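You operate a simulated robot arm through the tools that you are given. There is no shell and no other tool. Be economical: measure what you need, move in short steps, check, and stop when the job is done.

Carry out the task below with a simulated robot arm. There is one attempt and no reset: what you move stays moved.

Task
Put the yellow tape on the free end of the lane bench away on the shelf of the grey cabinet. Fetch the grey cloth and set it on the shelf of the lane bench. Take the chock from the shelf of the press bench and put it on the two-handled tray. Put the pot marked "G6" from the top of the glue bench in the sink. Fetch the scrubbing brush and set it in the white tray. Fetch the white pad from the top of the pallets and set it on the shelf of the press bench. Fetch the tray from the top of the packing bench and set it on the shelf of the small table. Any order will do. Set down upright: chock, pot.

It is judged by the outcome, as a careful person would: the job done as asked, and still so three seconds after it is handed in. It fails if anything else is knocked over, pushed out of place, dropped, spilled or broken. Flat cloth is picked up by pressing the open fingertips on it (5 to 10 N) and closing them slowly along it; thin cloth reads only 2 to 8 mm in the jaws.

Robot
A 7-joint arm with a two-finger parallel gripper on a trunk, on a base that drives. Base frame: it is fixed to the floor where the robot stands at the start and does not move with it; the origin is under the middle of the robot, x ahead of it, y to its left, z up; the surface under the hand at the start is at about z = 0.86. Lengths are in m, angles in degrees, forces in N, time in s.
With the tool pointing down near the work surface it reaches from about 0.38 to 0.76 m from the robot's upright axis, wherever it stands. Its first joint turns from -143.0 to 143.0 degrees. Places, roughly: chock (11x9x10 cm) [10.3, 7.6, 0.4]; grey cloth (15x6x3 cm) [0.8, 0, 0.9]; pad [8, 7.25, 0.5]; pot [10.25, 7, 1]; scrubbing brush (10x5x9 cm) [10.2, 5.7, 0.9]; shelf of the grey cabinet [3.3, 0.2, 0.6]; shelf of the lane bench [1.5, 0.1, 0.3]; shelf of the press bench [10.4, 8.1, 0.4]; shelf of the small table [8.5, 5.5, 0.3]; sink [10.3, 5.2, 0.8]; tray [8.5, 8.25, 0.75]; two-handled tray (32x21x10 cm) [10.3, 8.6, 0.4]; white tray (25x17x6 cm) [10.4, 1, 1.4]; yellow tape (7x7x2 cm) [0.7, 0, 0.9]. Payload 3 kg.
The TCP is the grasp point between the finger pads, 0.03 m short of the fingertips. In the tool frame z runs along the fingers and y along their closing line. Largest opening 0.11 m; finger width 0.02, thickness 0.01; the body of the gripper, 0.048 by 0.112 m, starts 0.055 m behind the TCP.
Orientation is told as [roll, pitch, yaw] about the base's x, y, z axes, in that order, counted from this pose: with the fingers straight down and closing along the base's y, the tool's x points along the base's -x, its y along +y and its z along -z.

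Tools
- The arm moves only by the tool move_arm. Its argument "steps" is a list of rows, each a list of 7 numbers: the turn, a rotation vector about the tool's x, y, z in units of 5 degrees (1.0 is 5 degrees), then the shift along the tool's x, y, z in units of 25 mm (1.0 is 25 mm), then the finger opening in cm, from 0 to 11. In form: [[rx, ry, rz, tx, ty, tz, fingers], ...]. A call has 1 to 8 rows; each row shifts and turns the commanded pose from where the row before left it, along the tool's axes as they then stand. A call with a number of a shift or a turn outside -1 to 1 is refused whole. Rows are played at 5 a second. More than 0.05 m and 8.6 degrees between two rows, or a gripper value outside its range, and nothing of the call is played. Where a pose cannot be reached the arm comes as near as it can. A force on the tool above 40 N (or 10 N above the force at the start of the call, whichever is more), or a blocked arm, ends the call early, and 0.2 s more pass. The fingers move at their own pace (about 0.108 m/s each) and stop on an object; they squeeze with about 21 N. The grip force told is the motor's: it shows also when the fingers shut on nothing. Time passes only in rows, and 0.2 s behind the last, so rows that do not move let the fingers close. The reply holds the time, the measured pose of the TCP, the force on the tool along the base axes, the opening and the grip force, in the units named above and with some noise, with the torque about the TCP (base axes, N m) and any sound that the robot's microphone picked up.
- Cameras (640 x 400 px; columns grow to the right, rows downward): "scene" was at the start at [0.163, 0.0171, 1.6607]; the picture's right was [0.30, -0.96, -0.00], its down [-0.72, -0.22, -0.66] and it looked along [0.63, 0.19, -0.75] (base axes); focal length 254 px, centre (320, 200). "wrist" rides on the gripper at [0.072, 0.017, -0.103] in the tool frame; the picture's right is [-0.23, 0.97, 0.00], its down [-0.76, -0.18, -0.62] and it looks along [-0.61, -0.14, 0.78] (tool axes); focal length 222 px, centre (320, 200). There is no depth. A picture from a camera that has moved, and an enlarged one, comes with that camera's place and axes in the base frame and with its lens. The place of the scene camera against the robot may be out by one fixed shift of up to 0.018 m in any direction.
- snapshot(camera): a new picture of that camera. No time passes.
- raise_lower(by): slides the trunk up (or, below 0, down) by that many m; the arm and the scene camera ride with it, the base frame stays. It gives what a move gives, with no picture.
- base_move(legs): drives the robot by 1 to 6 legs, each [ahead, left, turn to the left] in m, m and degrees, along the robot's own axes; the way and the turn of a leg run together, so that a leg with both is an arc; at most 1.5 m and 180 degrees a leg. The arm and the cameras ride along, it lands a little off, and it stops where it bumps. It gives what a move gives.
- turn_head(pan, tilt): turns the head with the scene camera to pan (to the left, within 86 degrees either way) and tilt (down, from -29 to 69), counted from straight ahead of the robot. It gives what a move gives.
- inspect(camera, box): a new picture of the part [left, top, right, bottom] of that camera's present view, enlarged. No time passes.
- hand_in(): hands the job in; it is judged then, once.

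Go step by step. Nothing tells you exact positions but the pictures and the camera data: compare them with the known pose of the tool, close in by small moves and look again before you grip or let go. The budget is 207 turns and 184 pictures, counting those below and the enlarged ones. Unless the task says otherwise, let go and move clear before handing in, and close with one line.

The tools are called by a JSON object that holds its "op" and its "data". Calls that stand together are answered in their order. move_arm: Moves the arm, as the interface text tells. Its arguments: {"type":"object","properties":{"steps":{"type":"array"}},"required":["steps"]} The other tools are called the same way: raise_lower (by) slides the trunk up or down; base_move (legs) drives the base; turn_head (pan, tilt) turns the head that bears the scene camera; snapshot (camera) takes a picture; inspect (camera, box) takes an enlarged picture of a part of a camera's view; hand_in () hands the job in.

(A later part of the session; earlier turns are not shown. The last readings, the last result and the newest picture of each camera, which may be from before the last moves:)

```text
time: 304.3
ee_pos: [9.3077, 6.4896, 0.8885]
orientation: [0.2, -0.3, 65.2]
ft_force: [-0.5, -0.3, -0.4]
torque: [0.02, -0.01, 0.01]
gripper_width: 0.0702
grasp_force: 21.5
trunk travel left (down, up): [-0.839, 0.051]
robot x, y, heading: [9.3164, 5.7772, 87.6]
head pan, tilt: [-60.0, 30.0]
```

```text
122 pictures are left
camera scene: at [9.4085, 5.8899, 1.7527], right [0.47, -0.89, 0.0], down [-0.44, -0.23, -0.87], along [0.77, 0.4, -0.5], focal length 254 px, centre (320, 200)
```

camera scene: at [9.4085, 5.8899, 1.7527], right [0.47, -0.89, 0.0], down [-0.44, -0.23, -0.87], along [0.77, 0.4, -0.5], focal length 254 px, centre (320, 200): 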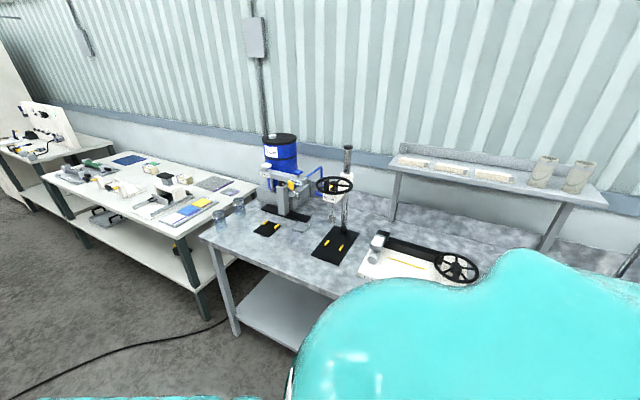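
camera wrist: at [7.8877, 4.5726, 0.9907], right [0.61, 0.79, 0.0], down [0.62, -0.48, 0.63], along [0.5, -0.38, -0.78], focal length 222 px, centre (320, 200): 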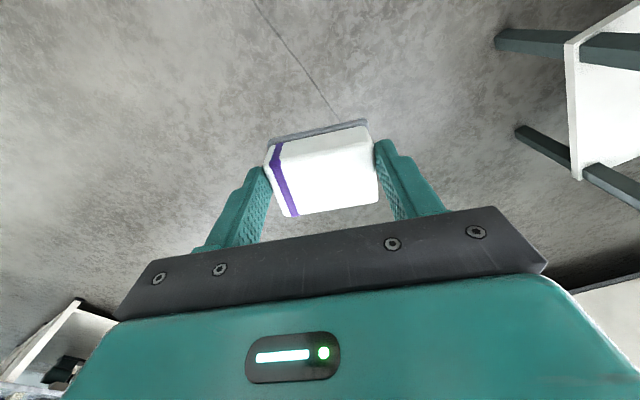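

The press bench starts at y≈7.25 with its front at x≈10.13, and two glass jars stand at the glue bench corner near (10.2, 7.0). I'll go to (9.28, 8.05) and face the press bench shelf.

{"op": "base_move", "data": {"legs": [[1.5, 0.08, 0], [0.77, 0.04, 0], [0, 0, -87.8]]}}

{"op": "turn_head", "data": {"pan": 0, "tilt": 40}}

{"op": "raise_lower", "data": {"by": -0.3}}

{"op": "snapshot", "data": {"camera": "scene"}}

```text
refused: leg 1 is longer than a leg can be; nothing moved
```

```text
time: 305.6
ee_pos: [9.3064, 6.488, 0.8901]
orientation: [0.1, -0.3, 65.3]
ft_force: [0.0, 0.0, -0.4]
torque: [-0.01, 0.03, 0.0]
gripper_width: 0.0701
grasp_force: 21.0
trunk travel left (down, up): [-0.839, 0.051]
robot x, y, heading: [9.3201, 5.7713, 87.8]
head pan, tilt: [0.0, 40.0]
```

```text
time: 308.6
ee_pos: [9.3073, 6.4899, 0.5893]
orientation: [0.2, -0.3, 65.1]
ft_force: [0.2, 0.3, -1.8]
torque: [0.01, 0.03, 0.01]
gripper_width: 0.0705
grasp_force: 21.2
trunk travel left (down, up): [-0.539, 0.351]
robot x, y, heading: [9.3159, 5.7733, 88.0]
head pan, tilt: [0.0, 40.0]
```

```text
121 pictures are left
camera scene: at [9.3319, 5.9326, 1.4374], right [1.0, -0.04, 0.0], down [-0.03, -0.64, -0.77], along [0.03, 0.77, -0.64], focal length 254 px, centre (320, 200)
```

scene: 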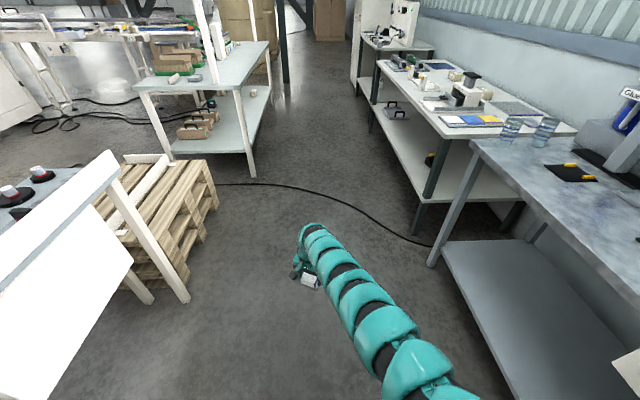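

{"op": "base_move", "data": {"legs": [[1.4, 0.08, 0], [0.87, 0.04, 0], [0, 0, -87.8]]}}

{"op": "snapshot", "data": {"camera": "scene"}}

{"op": "snapshot", "data": {"camera": "wrist"}}

```text
time: 323.5
ee_pos: [10.0095, 8.0413, 0.5882]
orientation: [0.1, -0.2, -24.6]
ft_force: [0.4, 0.8, -0.8]
torque: [0.02, 0.0, -0.01]
gripper_width: 0.0703
grasp_force: 21.2
trunk travel left (down, up): [-0.539, 0.351]
robot x, y, heading: [9.2941, 8.0283, -2.4]
head pan, tilt: [0.0, 40.0]
```

```text
120 pictures are left
camera scene: at [9.467, 8.0173, 1.4374], right [-0.04, -1.0, 0.0], down [-0.64, 0.02, -0.77], along [0.77, -0.03, -0.64], focal length 254 px, centre (320, 200)
```

scene: 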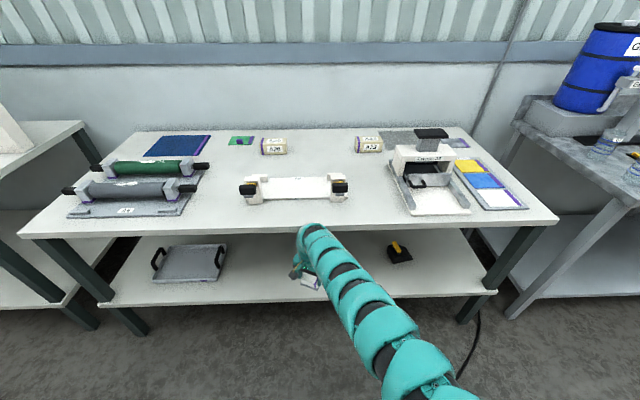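

```text
119 pictures are left
camera wrist: at [9.9491, 8.0862, 0.6907], right [0.61, 0.79, 0.0], down [0.62, -0.48, 0.63], along [0.5, -0.38, -0.78], focal length 222 px, centre (320, 200)
```

wrist: 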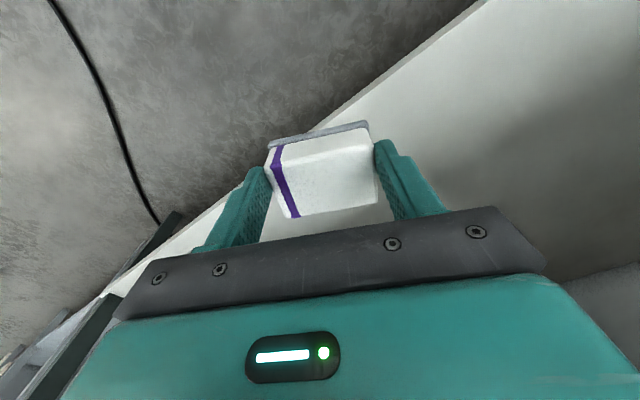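

The shelf has a free middle between the chock (10.28, 7.57) and the two-handled tray (10.28, 8.65). I'll back off, square the gripper to the robot and tilt it forward.

{"op": "base_move", "data": {"legs": [[-0.25, 0.03, 2.4]]}}

{"op": "move_arm", "data": {"steps": [[0, 0, -1, 0, 0, 0, 4], [0, 0, -1, 0, 0, 0, 4], [0, 0, -1, 0, 0, 0, 4], [0, 0, -1, 0, 0, 0, 4], [0, 0, -0.45, 0, 0, 0, 4]]}}

{"op": "move_arm", "data": {"steps": [[0, -1, 0, -0.5, 0, 0, 4], [0, -1, 0, -0.5, 0, 0.04, 4], [0, -1, 0, -0.49, 0, 0.09, 4], [0, -1, 0, -0.48, 0, 0.13, 4], [0, -1, 0, -0.47, 0, 0.17, 4], [0, -1, 0, -0.45, 0, 0.21, 4], [0, -1, 0, -0.43, 0, 0.25, 4], [0, -1, 0, -0.41, 0, 0.29, 4]]}}

{"op": "snapshot", "data": {"camera": "wrist"}}

```text
time: 325.4
ee_pos: [9.7695, 8.1048, 0.5891]
orientation: [0.1, -0.4, -22.5]
ft_force: [0.1, 0.1, 0.1]
torque: [0.01, -0.01, -0.02]
gripper_width: 0.0701
grasp_force: 21.3
trunk travel left (down, up): [-0.539, 0.351]
robot x, y, heading: [9.0551, 8.0657, 0.2]
head pan, tilt: [0.0, 40.0]
stopped in leg 1: the robot was blocked; the commanded pose is now the measured one
```

```text
time: 326.6
ee_pos: [9.77, 8.1051, 0.5893]
orientation: [0.0, -0.3, -0.1]
ft_force: [0.9, -0.1, -0.6]
torque: [-0.02, 0.03, 0.04]
gripper_width: 0.0703
grasp_force: 21.3
trunk travel left (down, up): [-0.539, 0.351]
robot x, y, heading: [9.0597, 8.0661, -0.2]
head pan, tilt: [0.0, 40.0]
```

```text
time: 328.4
ee_pos: [9.8709, 8.1041, 0.5911]
orientation: [0.1, -40.4, -0.3]
ft_force: [-0.8, 0.6, -0.2]
torque: [-0.03, 0.0, 0.02]
gripper_width: 0.0703
grasp_force: 21.1
trunk travel left (down, up): [-0.539, 0.351]
robot x, y, heading: [9.0562, 8.0673, 0.1]
head pan, tilt: [0.0, 40.0]
```

```text
118 pictures are left
camera wrist: at [9.7477, 8.1202, 0.6204], right [0.18, 0.97, 0.15], down [0.18, -0.18, 0.97], along [0.97, -0.15, -0.2], focal length 222 px, centre (320, 200)
```

wrist: 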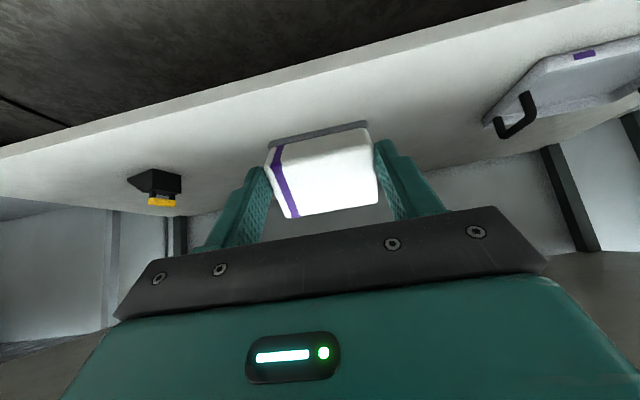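

The robot touched the packing bench behind it; I'll check that later. Now I'll lower a bit, drive in over the shelf and set the pad down.

{"op": "raise_lower", "data": {"by": -0.1}}

{"op": "base_move", "data": {"legs": [[0.36, 0, 0]]}}

{"op": "snapshot", "data": {"camera": "wrist"}}

{"op": "raise_lower", "data": {"by": -0.04}}

{"op": "raise_lower", "data": {"by": -0.02}}

```text
time: 329.7
ee_pos: [9.8696, 8.1041, 0.4902]
orientation: [0.0, -40.3, -0.3]
ft_force: [-0.4, -0.5, -0.5]
torque: [0.0, 0.02, 0.02]
gripper_width: 0.0703
grasp_force: 21.6
trunk travel left (down, up): [-0.439, 0.451]
robot x, y, heading: [9.0587, 8.0641, -0.1]
head pan, tilt: [0.0, 40.0]
```

```text
time: 332.0
ee_pos: [10.2314, 8.0968, 0.4902]
orientation: [0.0, -40.3, -0.8]
ft_force: [-0.5, -0.8, -0.1]
torque: [-0.01, 0.0, 0.0]
gripper_width: 0.0704
grasp_force: 20.4
trunk travel left (down, up): [-0.439, 0.451]
robot x, y, heading: [9.4207, 8.0631, -0.2]
head pan, tilt: [0.0, 40.0]
```

```text
117 pictures are left
camera wrist: at [10.1096, 8.114, 0.5201], right [0.18, 0.97, 0.15], down [0.18, -0.18, 0.97], along [0.97, -0.15, -0.2], focal length 222 px, centre (320, 200)
```

wrist: 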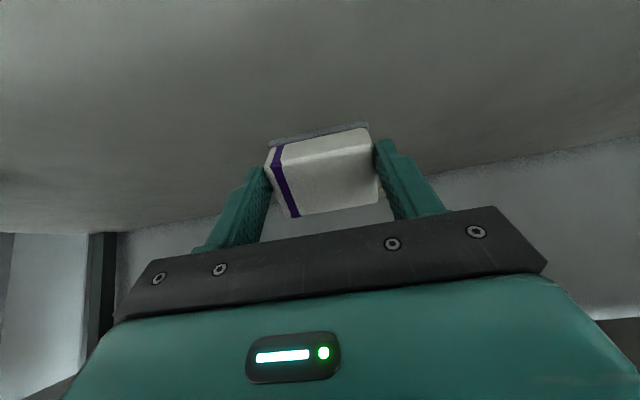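

```text
time: 332.9
ee_pos: [10.233, 8.0955, 0.4506]
orientation: [0.0, -40.4, -0.8]
ft_force: [-0.5, -0.4, -1.1]
torque: [0.03, 0.03, 0.0]
gripper_width: 0.0703
grasp_force: 20.7
trunk travel left (down, up): [-0.399, 0.491]
robot x, y, heading: [9.4198, 8.0633, -0.2]
head pan, tilt: [0.0, 40.0]
```

```text
time: 333.5
ee_pos: [10.232, 8.0971, 0.4299]
orientation: [0.0, -40.3, -0.7]
ft_force: [-0.1, 0.0, -1.0]
torque: [0.0, 0.04, -0.02]
gripper_width: 0.0701
grasp_force: 20.9
trunk travel left (down, up): [-0.379, 0.511]
robot x, y, heading: [9.4194, 8.0665, -0.7]
head pan, tilt: [0.0, 40.0]
```

{"op": "raise_lower", "data": {"by": -0.015}}

{"op": "raise_lower", "data": {"by": -0.012}}

{"op": "raise_lower", "data": {"by": -0.01}}

{"op": "snapshot", "data": {"camera": "wrist"}}

```text
time: 334.2
ee_pos: [10.2309, 8.0963, 0.4155]
orientation: [0.1, -40.3, -0.7]
ft_force: [0.1, 0.2, -1.9]
torque: [-0.01, 0.07, 0.05]
gripper_width: 0.0703
grasp_force: 20.9
trunk travel left (down, up): [-0.364, 0.526]
robot x, y, heading: [9.4173, 8.0689, -0.4]
head pan, tilt: [0.0, 40.0]
```

```text
time: 334.8
ee_pos: [10.2333, 8.0968, 0.4061]
orientation: [0.0, -40.7, -0.7]
ft_force: [5.0, 2.1, 13.2]
torque: [0.08, -0.55, 0.09]
gripper_width: 0.0705
grasp_force: 20.3
trunk travel left (down, up): [-0.352, 0.538]
robot x, y, heading: [9.4185, 8.0656, -0.1]
head pan, tilt: [0.0, 40.0]
```

```text
time: 335.4
ee_pos: [10.2318, 8.0968, 0.3947]
orientation: [0.0, -40.3, -0.8]
ft_force: [1.3, 0.8, 14.5]
torque: [0.13, -0.49, 0.06]
gripper_width: 0.0703
grasp_force: 21.5
trunk travel left (down, up): [-0.342, 0.548]
robot x, y, heading: [9.417, 8.0624, -0.8]
head pan, tilt: [0.0, 40.0]
```

```text
116 pictures are left
camera wrist: at [10.1093, 8.1142, 0.4244], right [0.18, 0.97, 0.15], down [0.17, -0.18, 0.97], along [0.97, -0.15, -0.2], focal length 222 px, centre (320, 200)
```

wrist: 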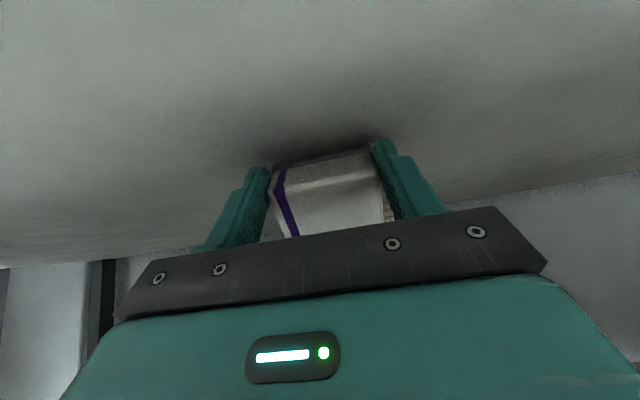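

It is touching. I'll release.

{"op": "move_arm", "data": {"steps": [[0, 0, 0, 0, 0, 0, 7.5], [0, 0, 0, 0, 0, 0, 8.5], [0, 0, 0, 0, 0, 0, 10], [0, 0, 0, 0, 0, 0, 10], [0, 0, 0, 0, 0, 0, 10]]}}

{"op": "raise_lower", "data": {"by": 0.07}}

{"op": "base_move", "data": {"legs": [[-0.3, 0, 0]]}}

{"op": "snapshot", "data": {"camera": "wrist"}}

{"op": "snapshot", "data": {"camera": "scene"}}

```text
time: 336.6
ee_pos: [10.2322, 8.0973, 0.3934]
orientation: [0.0, -40.3, -0.8]
ft_force: [-0.7, -0.1, 0.2]
torque: [-0.01, -0.01, 0.01]
gripper_width: 0.1
grasp_force: 0.1
trunk travel left (down, up): [-0.342, 0.548]
robot x, y, heading: [9.4161, 8.0646, -0.2]
head pan, tilt: [0.0, 40.0]
```

```text
time: 337.6
ee_pos: [10.2311, 8.0959, 0.4629]
orientation: [0.0, -40.3, -0.7]
ft_force: [0.6, 0.1, -0.1]
torque: [-0.01, 0.0, 0.05]
gripper_width: 0.0999
grasp_force: 0.0
trunk travel left (down, up): [-0.412, 0.478]
robot x, y, heading: [9.4134, 8.0669, -0.5]
head pan, tilt: [0.0, 40.0]
```

```text
time: 339.7
ee_pos: [9.9278, 8.0971, 0.4635]
orientation: [0.0, -40.2, -0.6]
ft_force: [-0.2, -1.2, -0.8]
torque: [0.0, 0.0, 0.0]
gripper_width: 0.1002
grasp_force: 0.0
trunk travel left (down, up): [-0.412, 0.478]
robot x, y, heading: [9.114, 8.0672, -0.7]
head pan, tilt: [0.0, 40.0]
```

```text
115 pictures are left
camera wrist: at [9.8051, 8.1156, 0.4934], right [0.19, 0.97, 0.15], down [0.18, -0.18, 0.97], along [0.97, -0.15, -0.2], focal length 222 px, centre (320, 200)
```

wrist: 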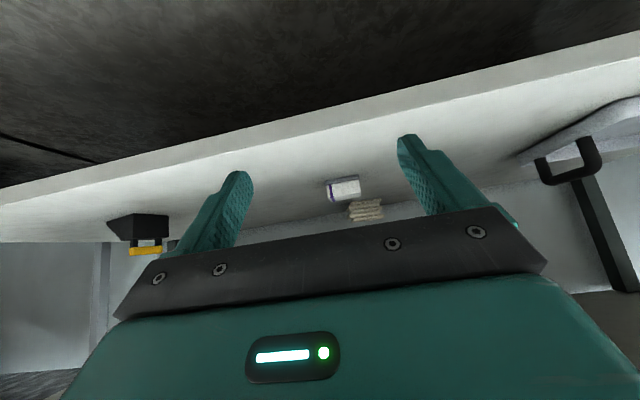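

```text
114 pictures are left
camera scene: at [9.2865, 8.0585, 1.3104], right [-0.01, -1.0, 0.0], down [-0.64, 0.01, -0.77], along [0.77, -0.01, -0.64], focal length 254 px, centre (320, 200)
```

scene: 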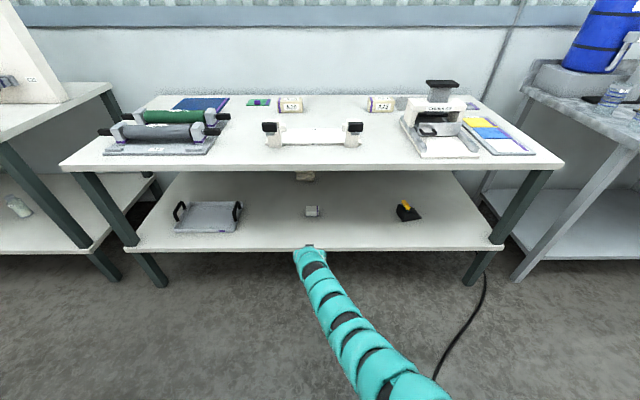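

The pad is on the shelf. Next is the chock, so I'll look at it closely, along with the two-handled tray.

{"op": "inspect", "data": {"camera": "scene", "box": [360, 180, 460, 242]}}

{"op": "inspect", "data": {"camera": "scene", "box": [150, 180, 270, 255]}}

{"op": "inspect", "data": {"camera": "wrist", "box": [90, 190, 190, 262]}}

```text
6.40 times, centred on (410, 211) of scene
camera zoom: at [9.2865, 8.0585, 1.3104], right [-0.01, -1.0, 0.0], down [-0.64, 0.01, -0.77], along [0.77, -0.01, -0.64], focal length 1628 px, centre (-256, 130)
```

zoom: 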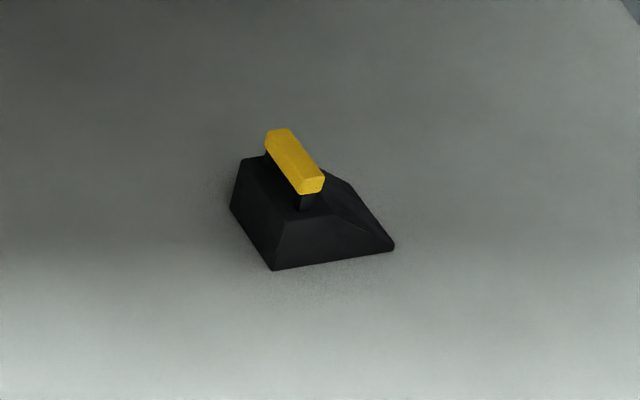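

```text
5.33 times, centred on (210, 218) of scene
camera zoom: at [9.2865, 8.0585, 1.3104], right [-0.01, -1.0, 0.0], down [-0.64, 0.01, -0.77], along [0.77, -0.01, -0.64], focal length 1357 px, centre (907, 107)
```

zoom: 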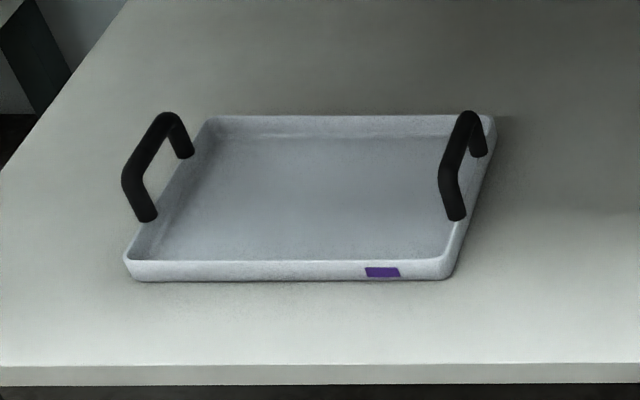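

```text
5.56 times, centred on (140, 226) of wrist
camera zoom: at [9.8051, 8.1156, 0.4934], right [0.19, 0.97, 0.15], down [0.18, -0.18, 0.97], along [0.97, -0.15, -0.2], focal length 1234 px, centre (1320, 56)
```

zoom: 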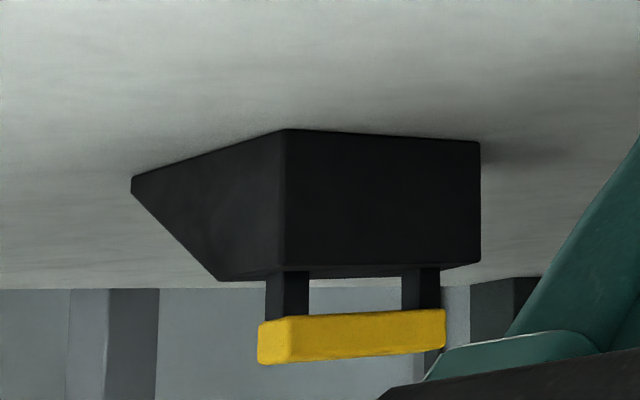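

The chock is a wedge with a yellow handle bar on top, running roughly along x. I'll strafe right in front of it and look with the wrist camera.

{"op": "base_move", "data": {"legs": [[0, -0.5, 0.7]]}}

{"op": "snapshot", "data": {"camera": "wrist"}}

{"op": "snapshot", "data": {"camera": "scene"}}

```text
time: 342.6
ee_pos: [9.9271, 7.6197, 0.4631]
orientation: [0.0, -40.3, 0.4]
ft_force: [0.0, 0.5, 0.3]
torque: [0.0, 0.0, 0.0]
gripper_width: 0.0999
grasp_force: 0.0
trunk travel left (down, up): [-0.412, 0.478]
robot x, y, heading: [9.1079, 7.5703, 0.9]
head pan, tilt: [0.0, 40.0]
```

```text
110 pictures are left
camera wrist: at [9.8049, 7.6341, 0.4933], right [0.17, 0.98, 0.15], down [0.18, -0.18, 0.97], along [0.97, -0.13, -0.2], focal length 222 px, centre (320, 200)
```

wrist: 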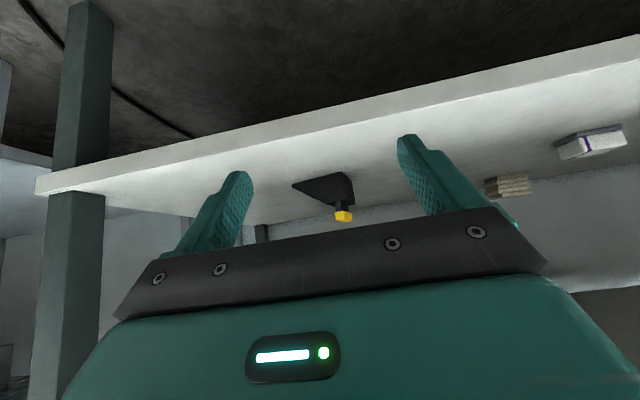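

```text
109 pictures are left
camera scene: at [9.2875, 7.5665, 1.3104], right [0.01, -1.0, 0.0], down [-0.64, -0.01, -0.77], along [0.77, 0.01, -0.64], focal length 254 px, centre (320, 200)
```

scene: 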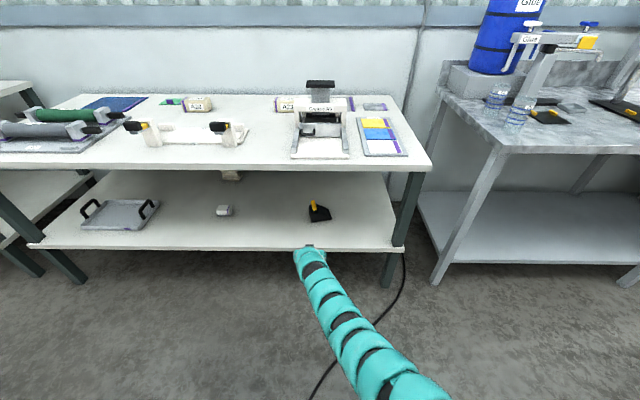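

{"op": "inspect", "data": {"camera": "wrist", "box": [280, 160, 400, 235]}}

{"op": "inspect", "data": {"camera": "scene", "box": [290, 190, 350, 228]}}

```text
5.33 times, centred on (340, 198) of wrist
camera zoom: at [9.8049, 7.6341, 0.4933], right [0.17, 0.98, 0.15], down [0.18, -0.18, 0.97], along [0.97, -0.13, -0.2], focal length 1185 px, centre (213, 213)
```

zoom: 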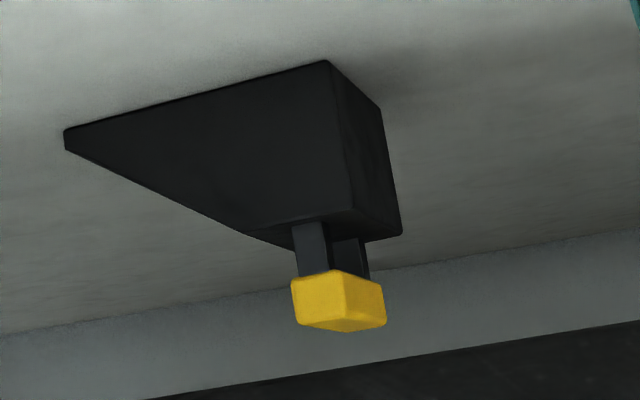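

```text
10.53 times, centred on (320, 209) of scene
camera zoom: at [9.2875, 7.5665, 1.3104], right [0.01, -1.0, 0.0], down [-0.64, -0.01, -0.77], along [0.77, 0.01, -0.64], focal length 2678 px, centre (320, 105)
```

zoom: 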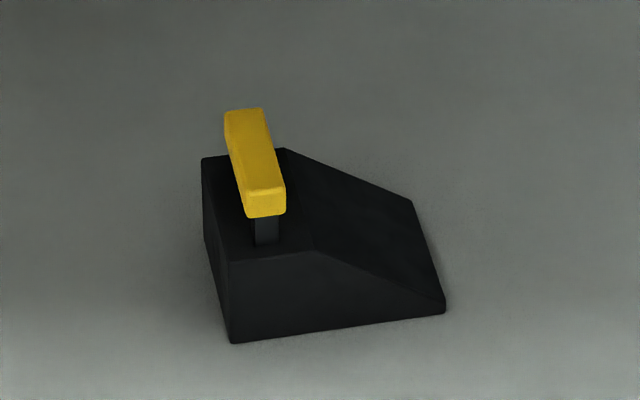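

The handle is centred near (10.287, 7.62, 0.447) and yawed about 11°. I'll yaw the tool to match, raise slightly, and drive in above it.

{"op": "move_arm", "data": {"steps": [[-0.64, 0, -0.77, 0, 0, 0, 10], [-0.64, 0, -0.77, 0, 0, 0, 10]]}}

{"op": "raise_lower", "data": {"by": 0.02}}

{"op": "base_move", "data": {"legs": [[0.29, 0, 0]]}}

{"op": "snapshot", "data": {"camera": "wrist"}}

```text
time: 343.2
ee_pos: [9.9273, 7.6205, 0.4638]
orientation: [-0.1, -40.4, 10.6]
ft_force: [-0.2, 0.3, 0.7]
torque: [0.0, -0.05, -0.02]
gripper_width: 0.0999
grasp_force: 0.1
trunk travel left (down, up): [-0.412, 0.478]
robot x, y, heading: [9.1115, 7.5739, 0.7]
head pan, tilt: [0.0, 40.0]
```

```text
time: 343.9
ee_pos: [9.9267, 7.6192, 0.4837]
orientation: [-0.1, -40.3, 10.5]
ft_force: [-0.8, 0.5, 0.3]
torque: [0.03, 0.04, -0.02]
gripper_width: 0.1
grasp_force: 0.1
trunk travel left (down, up): [-0.432, 0.458]
robot x, y, heading: [9.1148, 7.5714, 0.5]
head pan, tilt: [0.0, 40.0]
```

```text
time: 345.9
ee_pos: [10.2131, 7.6194, 0.4815]
orientation: [0.0, -40.3, 10.3]
ft_force: [-0.4, 0.9, 0.6]
torque: [-0.01, -0.01, 0.0]
gripper_width: 0.1001
grasp_force: 0.1
trunk travel left (down, up): [-0.432, 0.458]
robot x, y, heading: [9.4007, 7.5732, 0.5]
head pan, tilt: [0.0, 40.0]
```

```text
106 pictures are left
camera wrist: at [10.0893, 7.6138, 0.513], right [0.0, 0.99, 0.15], down [0.21, -0.14, 0.97], along [0.98, 0.03, -0.2], focal length 222 px, centre (320, 200)
```

wrist: 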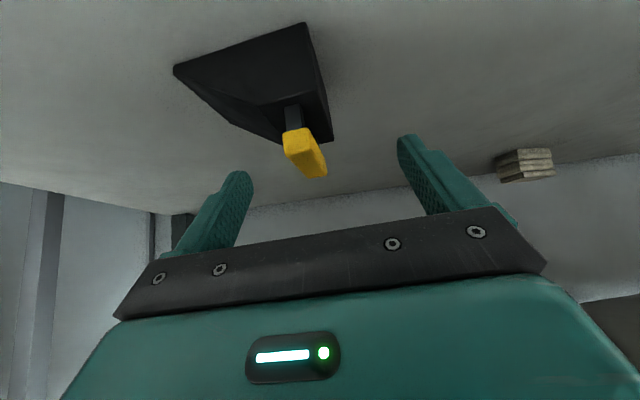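

The handle centre is really near (10.255, 7.617, 0.445). I'll go 3.5 cm ahead and then down onto it.

{"op": "base_move", "data": {"legs": [[0.035, 0, 0]]}}

{"op": "raise_lower", "data": {"by": -0.022}}

{"op": "snapshot", "data": {"camera": "wrist"}}

```text
time: 346.7
ee_pos: [10.2475, 7.6201, 0.4829]
orientation: [-0.1, -40.3, 10.4]
ft_force: [-0.6, 1.1, 0.4]
torque: [-0.02, -0.04, 0.01]
gripper_width: 0.1001
grasp_force: 0.0
trunk travel left (down, up): [-0.432, 0.458]
robot x, y, heading: [9.4373, 7.5716, 0.6]
head pan, tilt: [0.0, 40.0]
```

```text
time: 347.4
ee_pos: [10.2486, 7.6193, 0.4606]
orientation: [-0.2, -40.3, 10.3]
ft_force: [0.1, -0.3, -0.5]
torque: [-0.03, -0.01, 0.0]
gripper_width: 0.1
grasp_force: 0.0
trunk travel left (down, up): [-0.41, 0.48]
robot x, y, heading: [9.4342, 7.5768, 0.5]
head pan, tilt: [0.0, 40.0]
```

```text
105 pictures are left
camera wrist: at [10.1248, 7.6141, 0.4913], right [0.0, 0.99, 0.15], down [0.21, -0.14, 0.97], along [0.98, 0.03, -0.2], focal length 222 px, centre (320, 200)
```

wrist: 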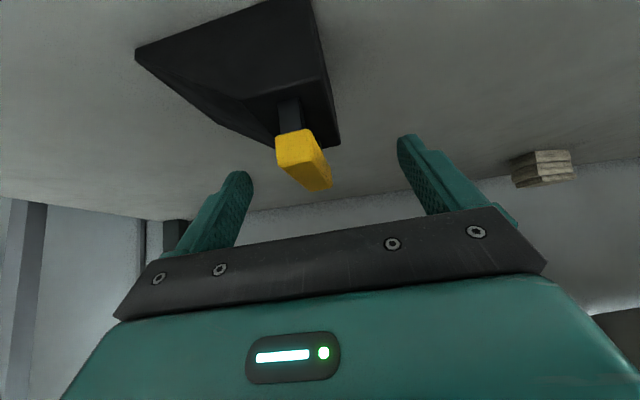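

{"op": "base_move", "data": {"legs": [[0.009, 0, 0]]}}

{"op": "raise_lower", "data": {"by": -0.008}}

{"op": "move_arm", "data": {"steps": [[0, 0, 0, 0, 0, 0, 8], [0, 0, 0, 0, 0, 0, 6], [0, 0, 0, 0, 0, 0, 4], [0, 0, 0, 0, 0, 0, 2], [0, 0, 0, 0, 0, 0, 0.5], [0, 0, 0, 0, 0, 0, 0.5], [0, 0, 0, 0, 0, 0, 0.5]]}}

{"op": "snapshot", "data": {"camera": "wrist"}}

```text
time: 348.1
ee_pos: [10.2566, 7.6203, 0.4604]
orientation: [-0.2, -40.2, 10.2]
ft_force: [-0.3, 0.1, 0.0]
torque: [-0.03, 0.04, 0.01]
gripper_width: 0.0998
grasp_force: 0.1
trunk travel left (down, up): [-0.41, 0.48]
robot x, y, heading: [9.4472, 7.5734, 0.3]
head pan, tilt: [0.0, 40.0]
```

```text
time: 348.7
ee_pos: [10.2573, 7.6189, 0.4535]
orientation: [-0.1, -40.3, 10.3]
ft_force: [0.4, 0.1, -0.3]
torque: [0.0, 0.02, -0.01]
gripper_width: 0.1
grasp_force: 0.1
trunk travel left (down, up): [-0.402, 0.488]
robot x, y, heading: [9.441, 7.5727, 0.4]
head pan, tilt: [0.0, 40.0]
```

```text
time: 350.3
ee_pos: [10.257, 7.6207, 0.4524]
orientation: [-0.1, -40.4, 10.3]
ft_force: [-0.9, -3.0, 1.1]
torque: [-0.07, -0.01, -0.01]
gripper_width: 0.0198
grasp_force: 21.2
trunk travel left (down, up): [-0.402, 0.488]
robot x, y, heading: [9.4433, 7.5723, 0.7]
head pan, tilt: [0.0, 40.0]
```

```text
104 pictures are left
camera wrist: at [10.1337, 7.614, 0.4829], right [0.0, 0.99, 0.15], down [0.21, -0.14, 0.97], along [0.98, 0.03, -0.2], focal length 222 px, centre (320, 200)
```

wrist: 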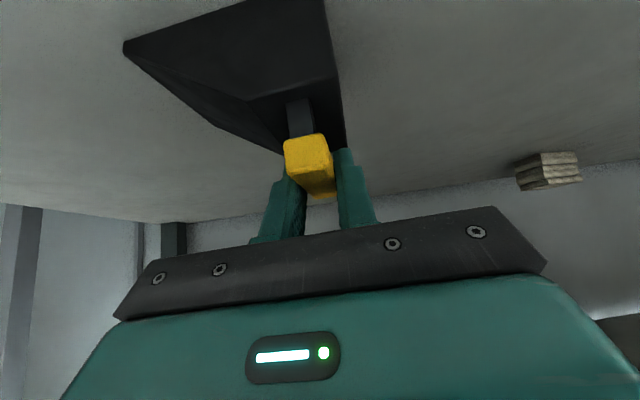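

The handle is gripped. I'll lift, check, back out, and strafe to the tray.

{"op": "raise_lower", "data": {"by": 0.06}}

{"op": "snapshot", "data": {"camera": "wrist"}}

{"op": "base_move", "data": {"legs": [[-0.33, 0, 0]]}}

{"op": "base_move", "data": {"legs": [[0, 1.02, 0]]}}

{"op": "snapshot", "data": {"camera": "scene"}}

{"op": "snapshot", "data": {"camera": "wrist"}}

```text
time: 351.3
ee_pos: [10.2569, 7.62, 0.5125]
orientation: [-0.1, -40.3, 10.2]
ft_force: [0.3, -0.2, -3.7]
torque: [0.06, 0.02, 0.02]
gripper_width: 0.02
grasp_force: 21.0
trunk travel left (down, up): [-0.462, 0.428]
robot x, y, heading: [9.4465, 7.5724, 0.5]
head pan, tilt: [0.0, 40.0]
```

```text
103 pictures are left
camera wrist: at [10.134, 7.614, 0.5426], right [0.0, 0.99, 0.15], down [0.21, -0.14, 0.97], along [0.98, 0.03, -0.2], focal length 222 px, centre (320, 200)
```

wrist: 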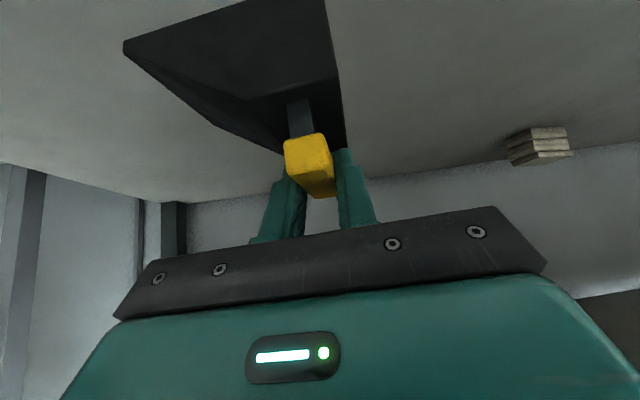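

```text
time: 353.5
ee_pos: [9.9247, 7.6161, 0.514]
orientation: [-0.1, -40.3, 10.1]
ft_force: [-0.6, -0.2, -4.6]
torque: [0.1, -0.01, -0.01]
gripper_width: 0.02
grasp_force: 21.1
trunk travel left (down, up): [-0.462, 0.428]
robot x, y, heading: [9.1105, 7.5723, 0.3]
head pan, tilt: [0.0, 40.0]
```

```text
time: 358.8
ee_pos: [9.9168, 8.6449, 0.5122]
orientation: [-0.1, -40.4, 10.5]
ft_force: [-0.6, 0.5, -3.3]
torque: [0.07, -0.01, -0.02]
gripper_width: 0.02
grasp_force: 21.0
trunk travel left (down, up): [-0.462, 0.428]
robot x, y, heading: [9.1026, 8.6006, 0.6]
head pan, tilt: [0.0, 40.0]
```

```text
102 pictures are left
camera scene: at [9.2773, 8.5928, 1.3603], right [0.01, -1.0, 0.0], down [-0.64, -0.01, -0.77], along [0.77, 0.01, -0.64], focal length 254 px, centre (320, 200)
```

scene: 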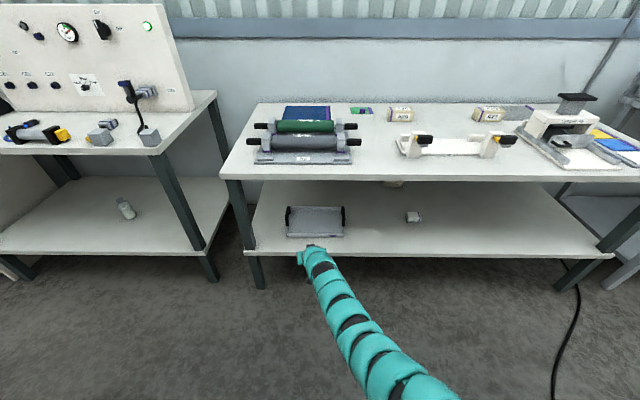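

```text
101 pictures are left
camera wrist: at [9.7932, 8.6384, 0.5428], right [0.0, 0.99, 0.15], down [0.21, -0.14, 0.97], along [0.98, 0.03, -0.2], focal length 222 px, centre (320, 200)
```

wrist: 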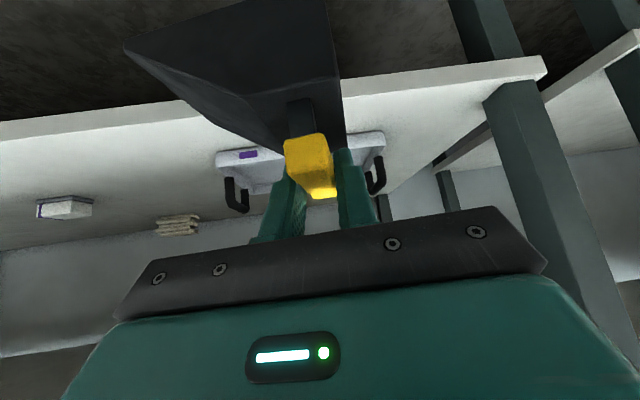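

The tray is centred near (10.235, 8.634). The chock's body extends to −y of its handle, so I aim the TCP at (10.225, 8.667). Driving in above the tray now.

{"op": "base_move", "data": {"legs": [[0.15, 0.02, 0], [0.158, 0, 0]]}}

{"op": "snapshot", "data": {"camera": "wrist"}}

{"op": "snapshot", "data": {"camera": "scene"}}

```text
time: 361.2
ee_pos: [10.2265, 8.6646, 0.5126]
orientation: [-0.2, -40.3, 10.1]
ft_force: [-0.4, -0.2, -4.6]
torque: [0.1, 0.01, 0.0]
gripper_width: 0.0198
grasp_force: 21.0
trunk travel left (down, up): [-0.462, 0.428]
robot x, y, heading: [9.4135, 8.6188, 0.5]
head pan, tilt: [0.0, 40.0]
```

```text
100 pictures are left
camera wrist: at [10.1023, 8.6574, 0.5425], right [0.0, 0.99, 0.15], down [0.21, -0.14, 0.97], along [0.98, 0.03, -0.2], focal length 222 px, centre (320, 200)
```

wrist: 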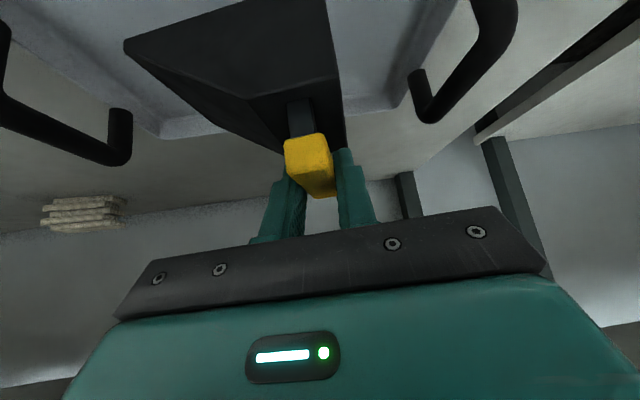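

```text
99 pictures are left
camera scene: at [9.5866, 8.6141, 1.3602], right [0.0, -1.0, 0.0], down [-0.64, 0.0, -0.77], along [0.77, 0.0, -0.64], focal length 254 px, centre (320, 200)
```

scene: 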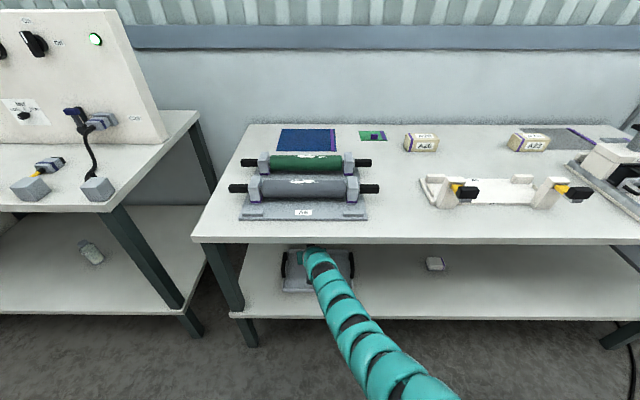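

The tray's back inner edge is near x 10.39, so I'll move 4 cm further in, then lower toward the tray floor.

{"op": "base_move", "data": {"legs": [[0.04, 0, 0]]}}

{"op": "raise_lower", "data": {"by": -0.04}}

{"op": "snapshot", "data": {"camera": "wrist"}}

{"op": "raise_lower", "data": {"by": -0.008}}

{"op": "raise_lower", "data": {"by": -0.006}}

```text
time: 362.1
ee_pos: [10.266, 8.6636, 0.5116]
orientation: [0.0, -40.2, 10.1]
ft_force: [0.5, 0.5, -3.2]
torque: [0.08, 0.01, 0.01]
gripper_width: 0.0198
grasp_force: 20.9
trunk travel left (down, up): [-0.462, 0.428]
robot x, y, heading: [9.4527, 8.6195, 0.1]
head pan, tilt: [0.0, 40.0]
```

```text
time: 362.9
ee_pos: [10.2666, 8.6632, 0.4714]
orientation: [-0.2, -40.2, 10.1]
ft_force: [-0.2, 0.3, -3.0]
torque: [0.08, 0.03, -0.01]
gripper_width: 0.0201
grasp_force: 20.8
trunk travel left (down, up): [-0.422, 0.468]
robot x, y, heading: [9.4508, 8.6165, 0.6]
head pan, tilt: [0.0, 40.0]
```

```text
98 pictures are left
camera wrist: at [10.142, 8.6574, 0.5028], right [0.0, 0.99, 0.15], down [0.21, -0.14, 0.97], along [0.98, 0.03, -0.2], focal length 222 px, centre (320, 200)
```

wrist: 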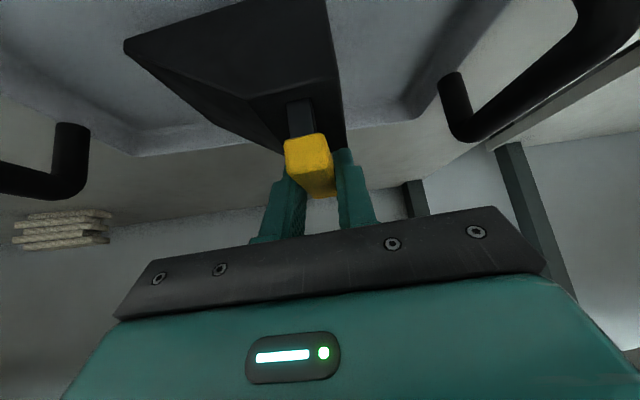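

```text
time: 363.5
ee_pos: [10.2664, 8.6628, 0.4649]
orientation: [-0.1, -40.3, 10.1]
ft_force: [-0.2, 0.3, -3.5]
torque: [0.11, 0.03, 0.0]
gripper_width: 0.02
grasp_force: 21.0
trunk travel left (down, up): [-0.414, 0.476]
robot x, y, heading: [9.4535, 8.6204, 0.2]
head pan, tilt: [0.0, 40.0]
```

```text
time: 364.0
ee_pos: [10.2661, 8.6638, 0.4592]
orientation: [-0.1, -40.3, 10.0]
ft_force: [0.5, 0.3, -2.9]
torque: [0.08, 0.0, -0.02]
gripper_width: 0.0199
grasp_force: 20.9
trunk travel left (down, up): [-0.408, 0.482]
robot x, y, heading: [9.4507, 8.6194, 0.4]
head pan, tilt: [0.0, 40.0]
```

{"op": "raise_lower", "data": {"by": -0.005}}

{"op": "raise_lower", "data": {"by": -0.004}}

```text
time: 364.6
ee_pos: [10.2664, 8.6631, 0.4562]
orientation: [-0.1, -40.5, 10.1]
ft_force: [-5.0, -1.6, 11.3]
torque: [-0.04, 0.29, -0.08]
gripper_width: 0.0198
grasp_force: 21.2
trunk travel left (down, up): [-0.403, 0.487]
robot x, y, heading: [9.4504, 8.6215, 0.4]
head pan, tilt: [0.0, 40.0]
```

```text
time: 365.1
ee_pos: [10.2664, 8.6635, 0.4547]
orientation: [0.0, -40.9, 10.1]
ft_force: [-2.1, -1.2, 27.6]
torque: [0.07, -0.29, -0.07]
gripper_width: 0.0198
grasp_force: 20.8
trunk travel left (down, up): [-0.399, 0.491]
robot x, y, heading: [9.4541, 8.6168, 0.2]
head pan, tilt: [0.0, 40.0]
```

It's standing on the tray. I'll relieve the load a bit, open and withdraw upward along the tool.

{"op": "raise_lower", "data": {"by": 0.003}}

{"op": "move_arm", "data": {"steps": [[0, 0, 0, 0, 0, 0, 3], [0, 0, 0, 0, 0, 0, 4], [0, 0, 0, 0, 0, 0, 5], [0, 0, 0, 0, 0, 0, 6], [0, 0, 0, 0, 0, 0, 6]]}}

{"op": "raise_lower", "data": {"by": 0.05}}

{"op": "base_move", "data": {"legs": [[-0.34, 0, 0]]}}

{"op": "inspect", "data": {"camera": "scene", "box": [220, 160, 460, 310]}}

```text
time: 365.6
ee_pos: [10.2663, 8.6635, 0.4559]
orientation: [-0.1, -40.5, 10.0]
ft_force: [13.0, 2.3, 17.6]
torque: [0.16, -0.53, 0.05]
gripper_width: 0.0199
grasp_force: 21.0
trunk travel left (down, up): [-0.402, 0.488]
robot x, y, heading: [9.4533, 8.6258, 0.3]
head pan, tilt: [0.0, 40.0]
```

```text
time: 366.8
ee_pos: [10.2657, 8.662, 0.4528]
orientation: [-0.1, -40.2, 10.1]
ft_force: [0.2, 0.1, 0.0]
torque: [0.01, 0.04, -0.01]
gripper_width: 0.06
grasp_force: 0.2
trunk travel left (down, up): [-0.402, 0.488]
robot x, y, heading: [9.4514, 8.6192, 0.3]
head pan, tilt: [0.0, 40.0]
```

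```text
time: 367.7
ee_pos: [10.2649, 8.6619, 0.5024]
orientation: [-0.2, -40.3, 10.1]
ft_force: [-0.2, 0.1, 0.0]
torque: [0.01, 0.01, -0.03]
gripper_width: 0.0596
grasp_force: 0.0
trunk travel left (down, up): [-0.452, 0.438]
robot x, y, heading: [9.4502, 8.6193, 0.1]
head pan, tilt: [0.0, 40.0]
```

```text
time: 370.0
ee_pos: [9.9263, 8.6616, 0.5033]
orientation: [-0.1, -40.3, 10.0]
ft_force: [0.8, 0.3, 0.1]
torque: [-0.03, -0.01, 0.0]
gripper_width: 0.06
grasp_force: 0.1
trunk travel left (down, up): [-0.452, 0.438]
robot x, y, heading: [9.1124, 8.6175, 0.0]
head pan, tilt: [0.0, 40.0]
```

```text
2.67 times, centred on (340, 235) of scene
camera zoom: at [9.2852, 8.6127, 1.3504], right [0.0, -1.0, 0.0], down [-0.64, 0.0, -0.77], along [0.77, 0.0, -0.64], focal length 678 px, centre (267, 107)
```

zoom: 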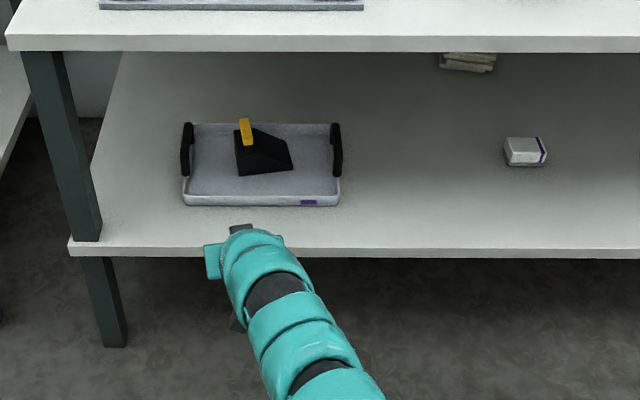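

The chock stands in the tray. Next is the tray on the packing bench: I'll raise, turn left and look.

{"op": "raise_lower", "data": {"by": 0.4}}

{"op": "base_move", "data": {"legs": [[0.2, 0, 0], [0, -0.4, 0], [0, 0, 90]]}}

{"op": "turn_head", "data": {"pan": 75, "tilt": 35}}

{"op": "snapshot", "data": {"camera": "scene"}}

```text
time: 373.8
ee_pos: [9.9253, 8.6619, 0.9024]
orientation: [-0.1, -40.3, 10.1]
ft_force: [-0.8, 0.7, -0.4]
torque: [-0.02, 0.02, 0.04]
gripper_width: 0.0602
grasp_force: 0.1
trunk travel left (down, up): [-0.852, 0.038]
robot x, y, heading: [9.1099, 8.6165, -0.1]
head pan, tilt: [0.0, 40.0]
```

```text
time: 377.4
ee_pos: [10.121, 8.3031, 0.9046]
orientation: [1.2, -40.5, 10.3]
ft_force: [0.3, 11.7, -3.6]
torque: [-0.27, -0.06, -0.2]
gripper_width: 0.0544
grasp_force: 0.0
trunk travel left (down, up): [-0.852, 0.038]
robot x, y, heading: [9.3082, 8.2466, 0.0]
head pan, tilt: [0.0, 40.0]
stopped in leg 2: the force on the tool passed its limit at 46 N (the readings are from after the stop); the commanded pose is now the measured one
```

```text
time: 378.8
ee_pos: [10.1204, 8.3018, 0.9045]
orientation: [0.8, -40.5, 10.3]
ft_force: [-1.2, 16.7, -2.1]
torque: [-0.59, -0.07, -0.36]
gripper_width: 0.0513
grasp_force: 0.0
trunk travel left (down, up): [-0.852, 0.038]
robot x, y, heading: [9.3131, 8.2462, -0.1]
head pan, tilt: [75.0, 35.0]
```

```text
96 pictures are left
camera scene: at [9.4221, 8.3271, 1.7578], right [0.97, -0.26, 0.0], down [-0.15, -0.56, -0.82], along [0.21, 0.79, -0.57], focal length 254 px, centre (320, 200)
```

scene: 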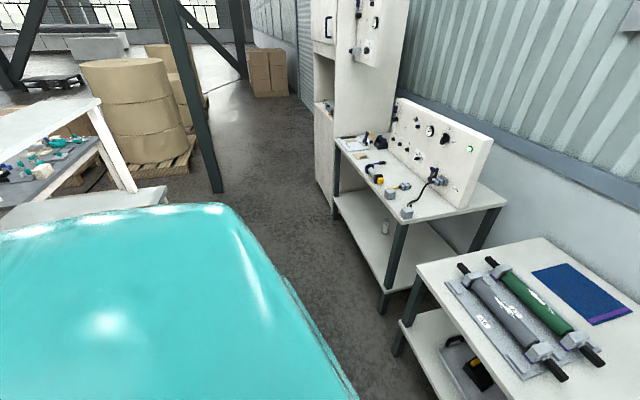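

I brought the hand over the bench top and it touched something on the bench. I'll look before moving.

{"op": "turn_head", "data": {"pan": 0, "tilt": 48}}

{"op": "snapshot", "data": {"camera": "scene"}}

{"op": "snapshot", "data": {"camera": "wrist"}}

```text
time: 380.3
ee_pos: [10.1207, 8.3003, 0.9055]
orientation: [0.9, -40.5, 10.2]
ft_force: [0.4, 17.7, 0.1]
torque: [-0.66, -0.02, -0.38]
gripper_width: 0.0508
grasp_force: 0.2
trunk travel left (down, up): [-0.852, 0.038]
robot x, y, heading: [9.311, 8.2452, -0.1]
head pan, tilt: [0.0, 48.0]
```

```text
95 pictures are left
camera scene: at [9.4777, 8.2421, 1.7389], right [0.0, -1.0, 0.0], down [-0.74, 0.0, -0.67], along [0.67, 0.0, -0.74], focal length 254 px, centre (320, 200)
```

scene: 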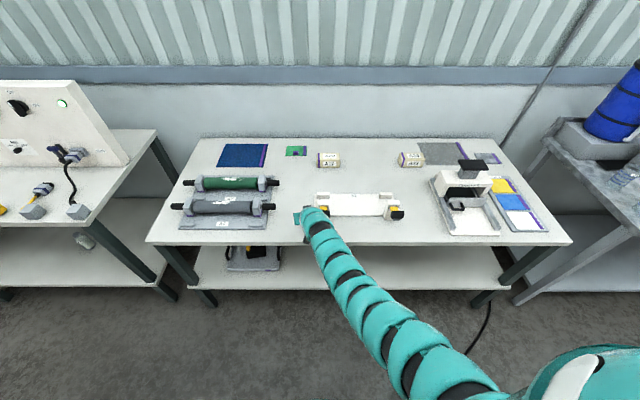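

```text
94 pictures are left
camera wrist: at [9.9971, 8.2935, 0.9347], right [-0.01, 0.99, 0.16], down [0.21, -0.15, 0.97], along [0.98, 0.04, -0.2], focal length 222 px, centre (320, 200)
```

wrist: 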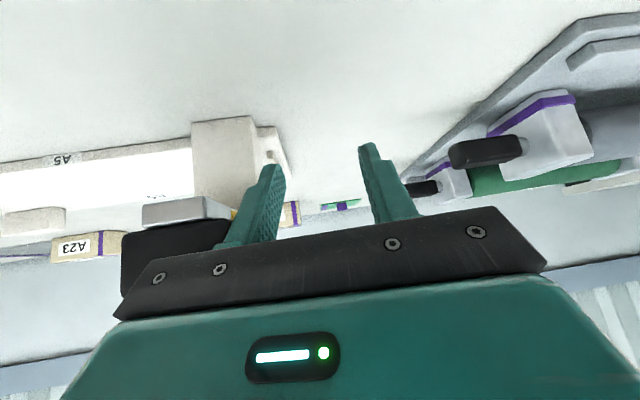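

Only a finger rests against the white A5 jig, which looks unmoved (same position as in the earlier picture). I'll slide 2.5 cm off it, then back straight out.

{"op": "base_move", "data": {"legs": [[0, 0.025, 0]]}}

{"op": "base_move", "data": {"legs": [[-0.2, 0, 0]]}}

{"op": "snapshot", "data": {"camera": "scene"}}

```text
time: 381.1
ee_pos: [10.1212, 8.3251, 0.9044]
orientation: [0.8, -40.6, 10.1]
ft_force: [-0.3, 1.0, -0.4]
torque: [-0.03, 0.03, -0.01]
gripper_width: 0.06
grasp_force: 0.1
trunk travel left (down, up): [-0.852, 0.038]
robot x, y, heading: [9.3093, 8.2699, -0.3]
head pan, tilt: [0.0, 48.0]
```

```text
time: 382.7
ee_pos: [9.92, 8.323, 0.9056]
orientation: [0.9, -40.6, 10.1]
ft_force: [-0.3, -0.4, 0.4]
torque: [-0.01, 0.04, 0.02]
gripper_width: 0.0599
grasp_force: 0.2
trunk travel left (down, up): [-0.852, 0.038]
robot x, y, heading: [9.1112, 8.2704, -0.1]
head pan, tilt: [0.0, 48.0]
```

```text
93 pictures are left
camera scene: at [9.2761, 8.2646, 1.739], right [0.0, -1.0, 0.0], down [-0.74, 0.0, -0.67], along [0.67, 0.0, -0.74], focal length 254 px, centre (320, 200)
```

scene: 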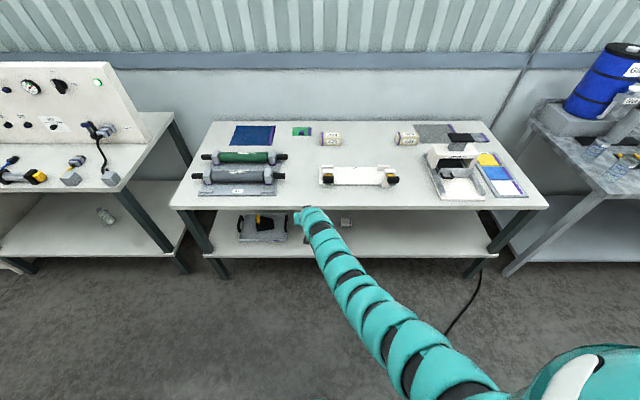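

The jig is undisturbed. Now I'll turn left in place (free space) and look at the packing bench.

{"op": "base_move", "data": {"legs": [[0.1, 0, 0], [0, 0, 90]]}}

{"op": "turn_head", "data": {"pan": 80, "tilt": 40}}

{"op": "snapshot", "data": {"camera": "scene"}}

```text
time: 387.6
ee_pos: [9.1744, 9.083, 0.9054]
orientation: [0.9, -40.5, 99.0]
ft_force: [0.2, -0.2, 0.2]
torque: [0.03, 0.01, 0.02]
gripper_width: 0.06
grasp_force: 0.0
trunk travel left (down, up): [-0.852, 0.038]
robot x, y, heading: [9.2098, 8.2703, 88.7]
head pan, tilt: [0.0, 48.0]
```

```text
time: 389.2
ee_pos: [9.1743, 9.0823, 0.9049]
orientation: [1.0, -40.4, 98.9]
ft_force: [0.5, -0.1, 0.4]
torque: [-0.01, -0.02, -0.01]
gripper_width: 0.0599
grasp_force: 0.1
trunk travel left (down, up): [-0.852, 0.038]
robot x, y, heading: [9.209, 8.2714, 88.8]
head pan, tilt: [80.0, 40.0]
```

```text
92 pictures are left
camera scene: at [9.1365, 8.3619, 1.7504], right [0.2, 0.98, 0.0], down [0.63, -0.13, -0.77], along [-0.75, 0.15, -0.64], focal length 254 px, centre (320, 200)
```

scene: 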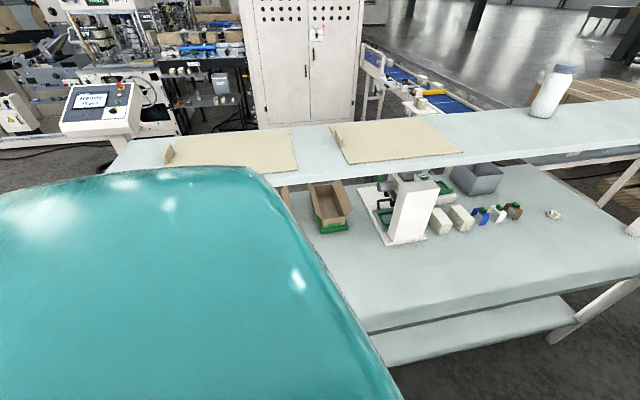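

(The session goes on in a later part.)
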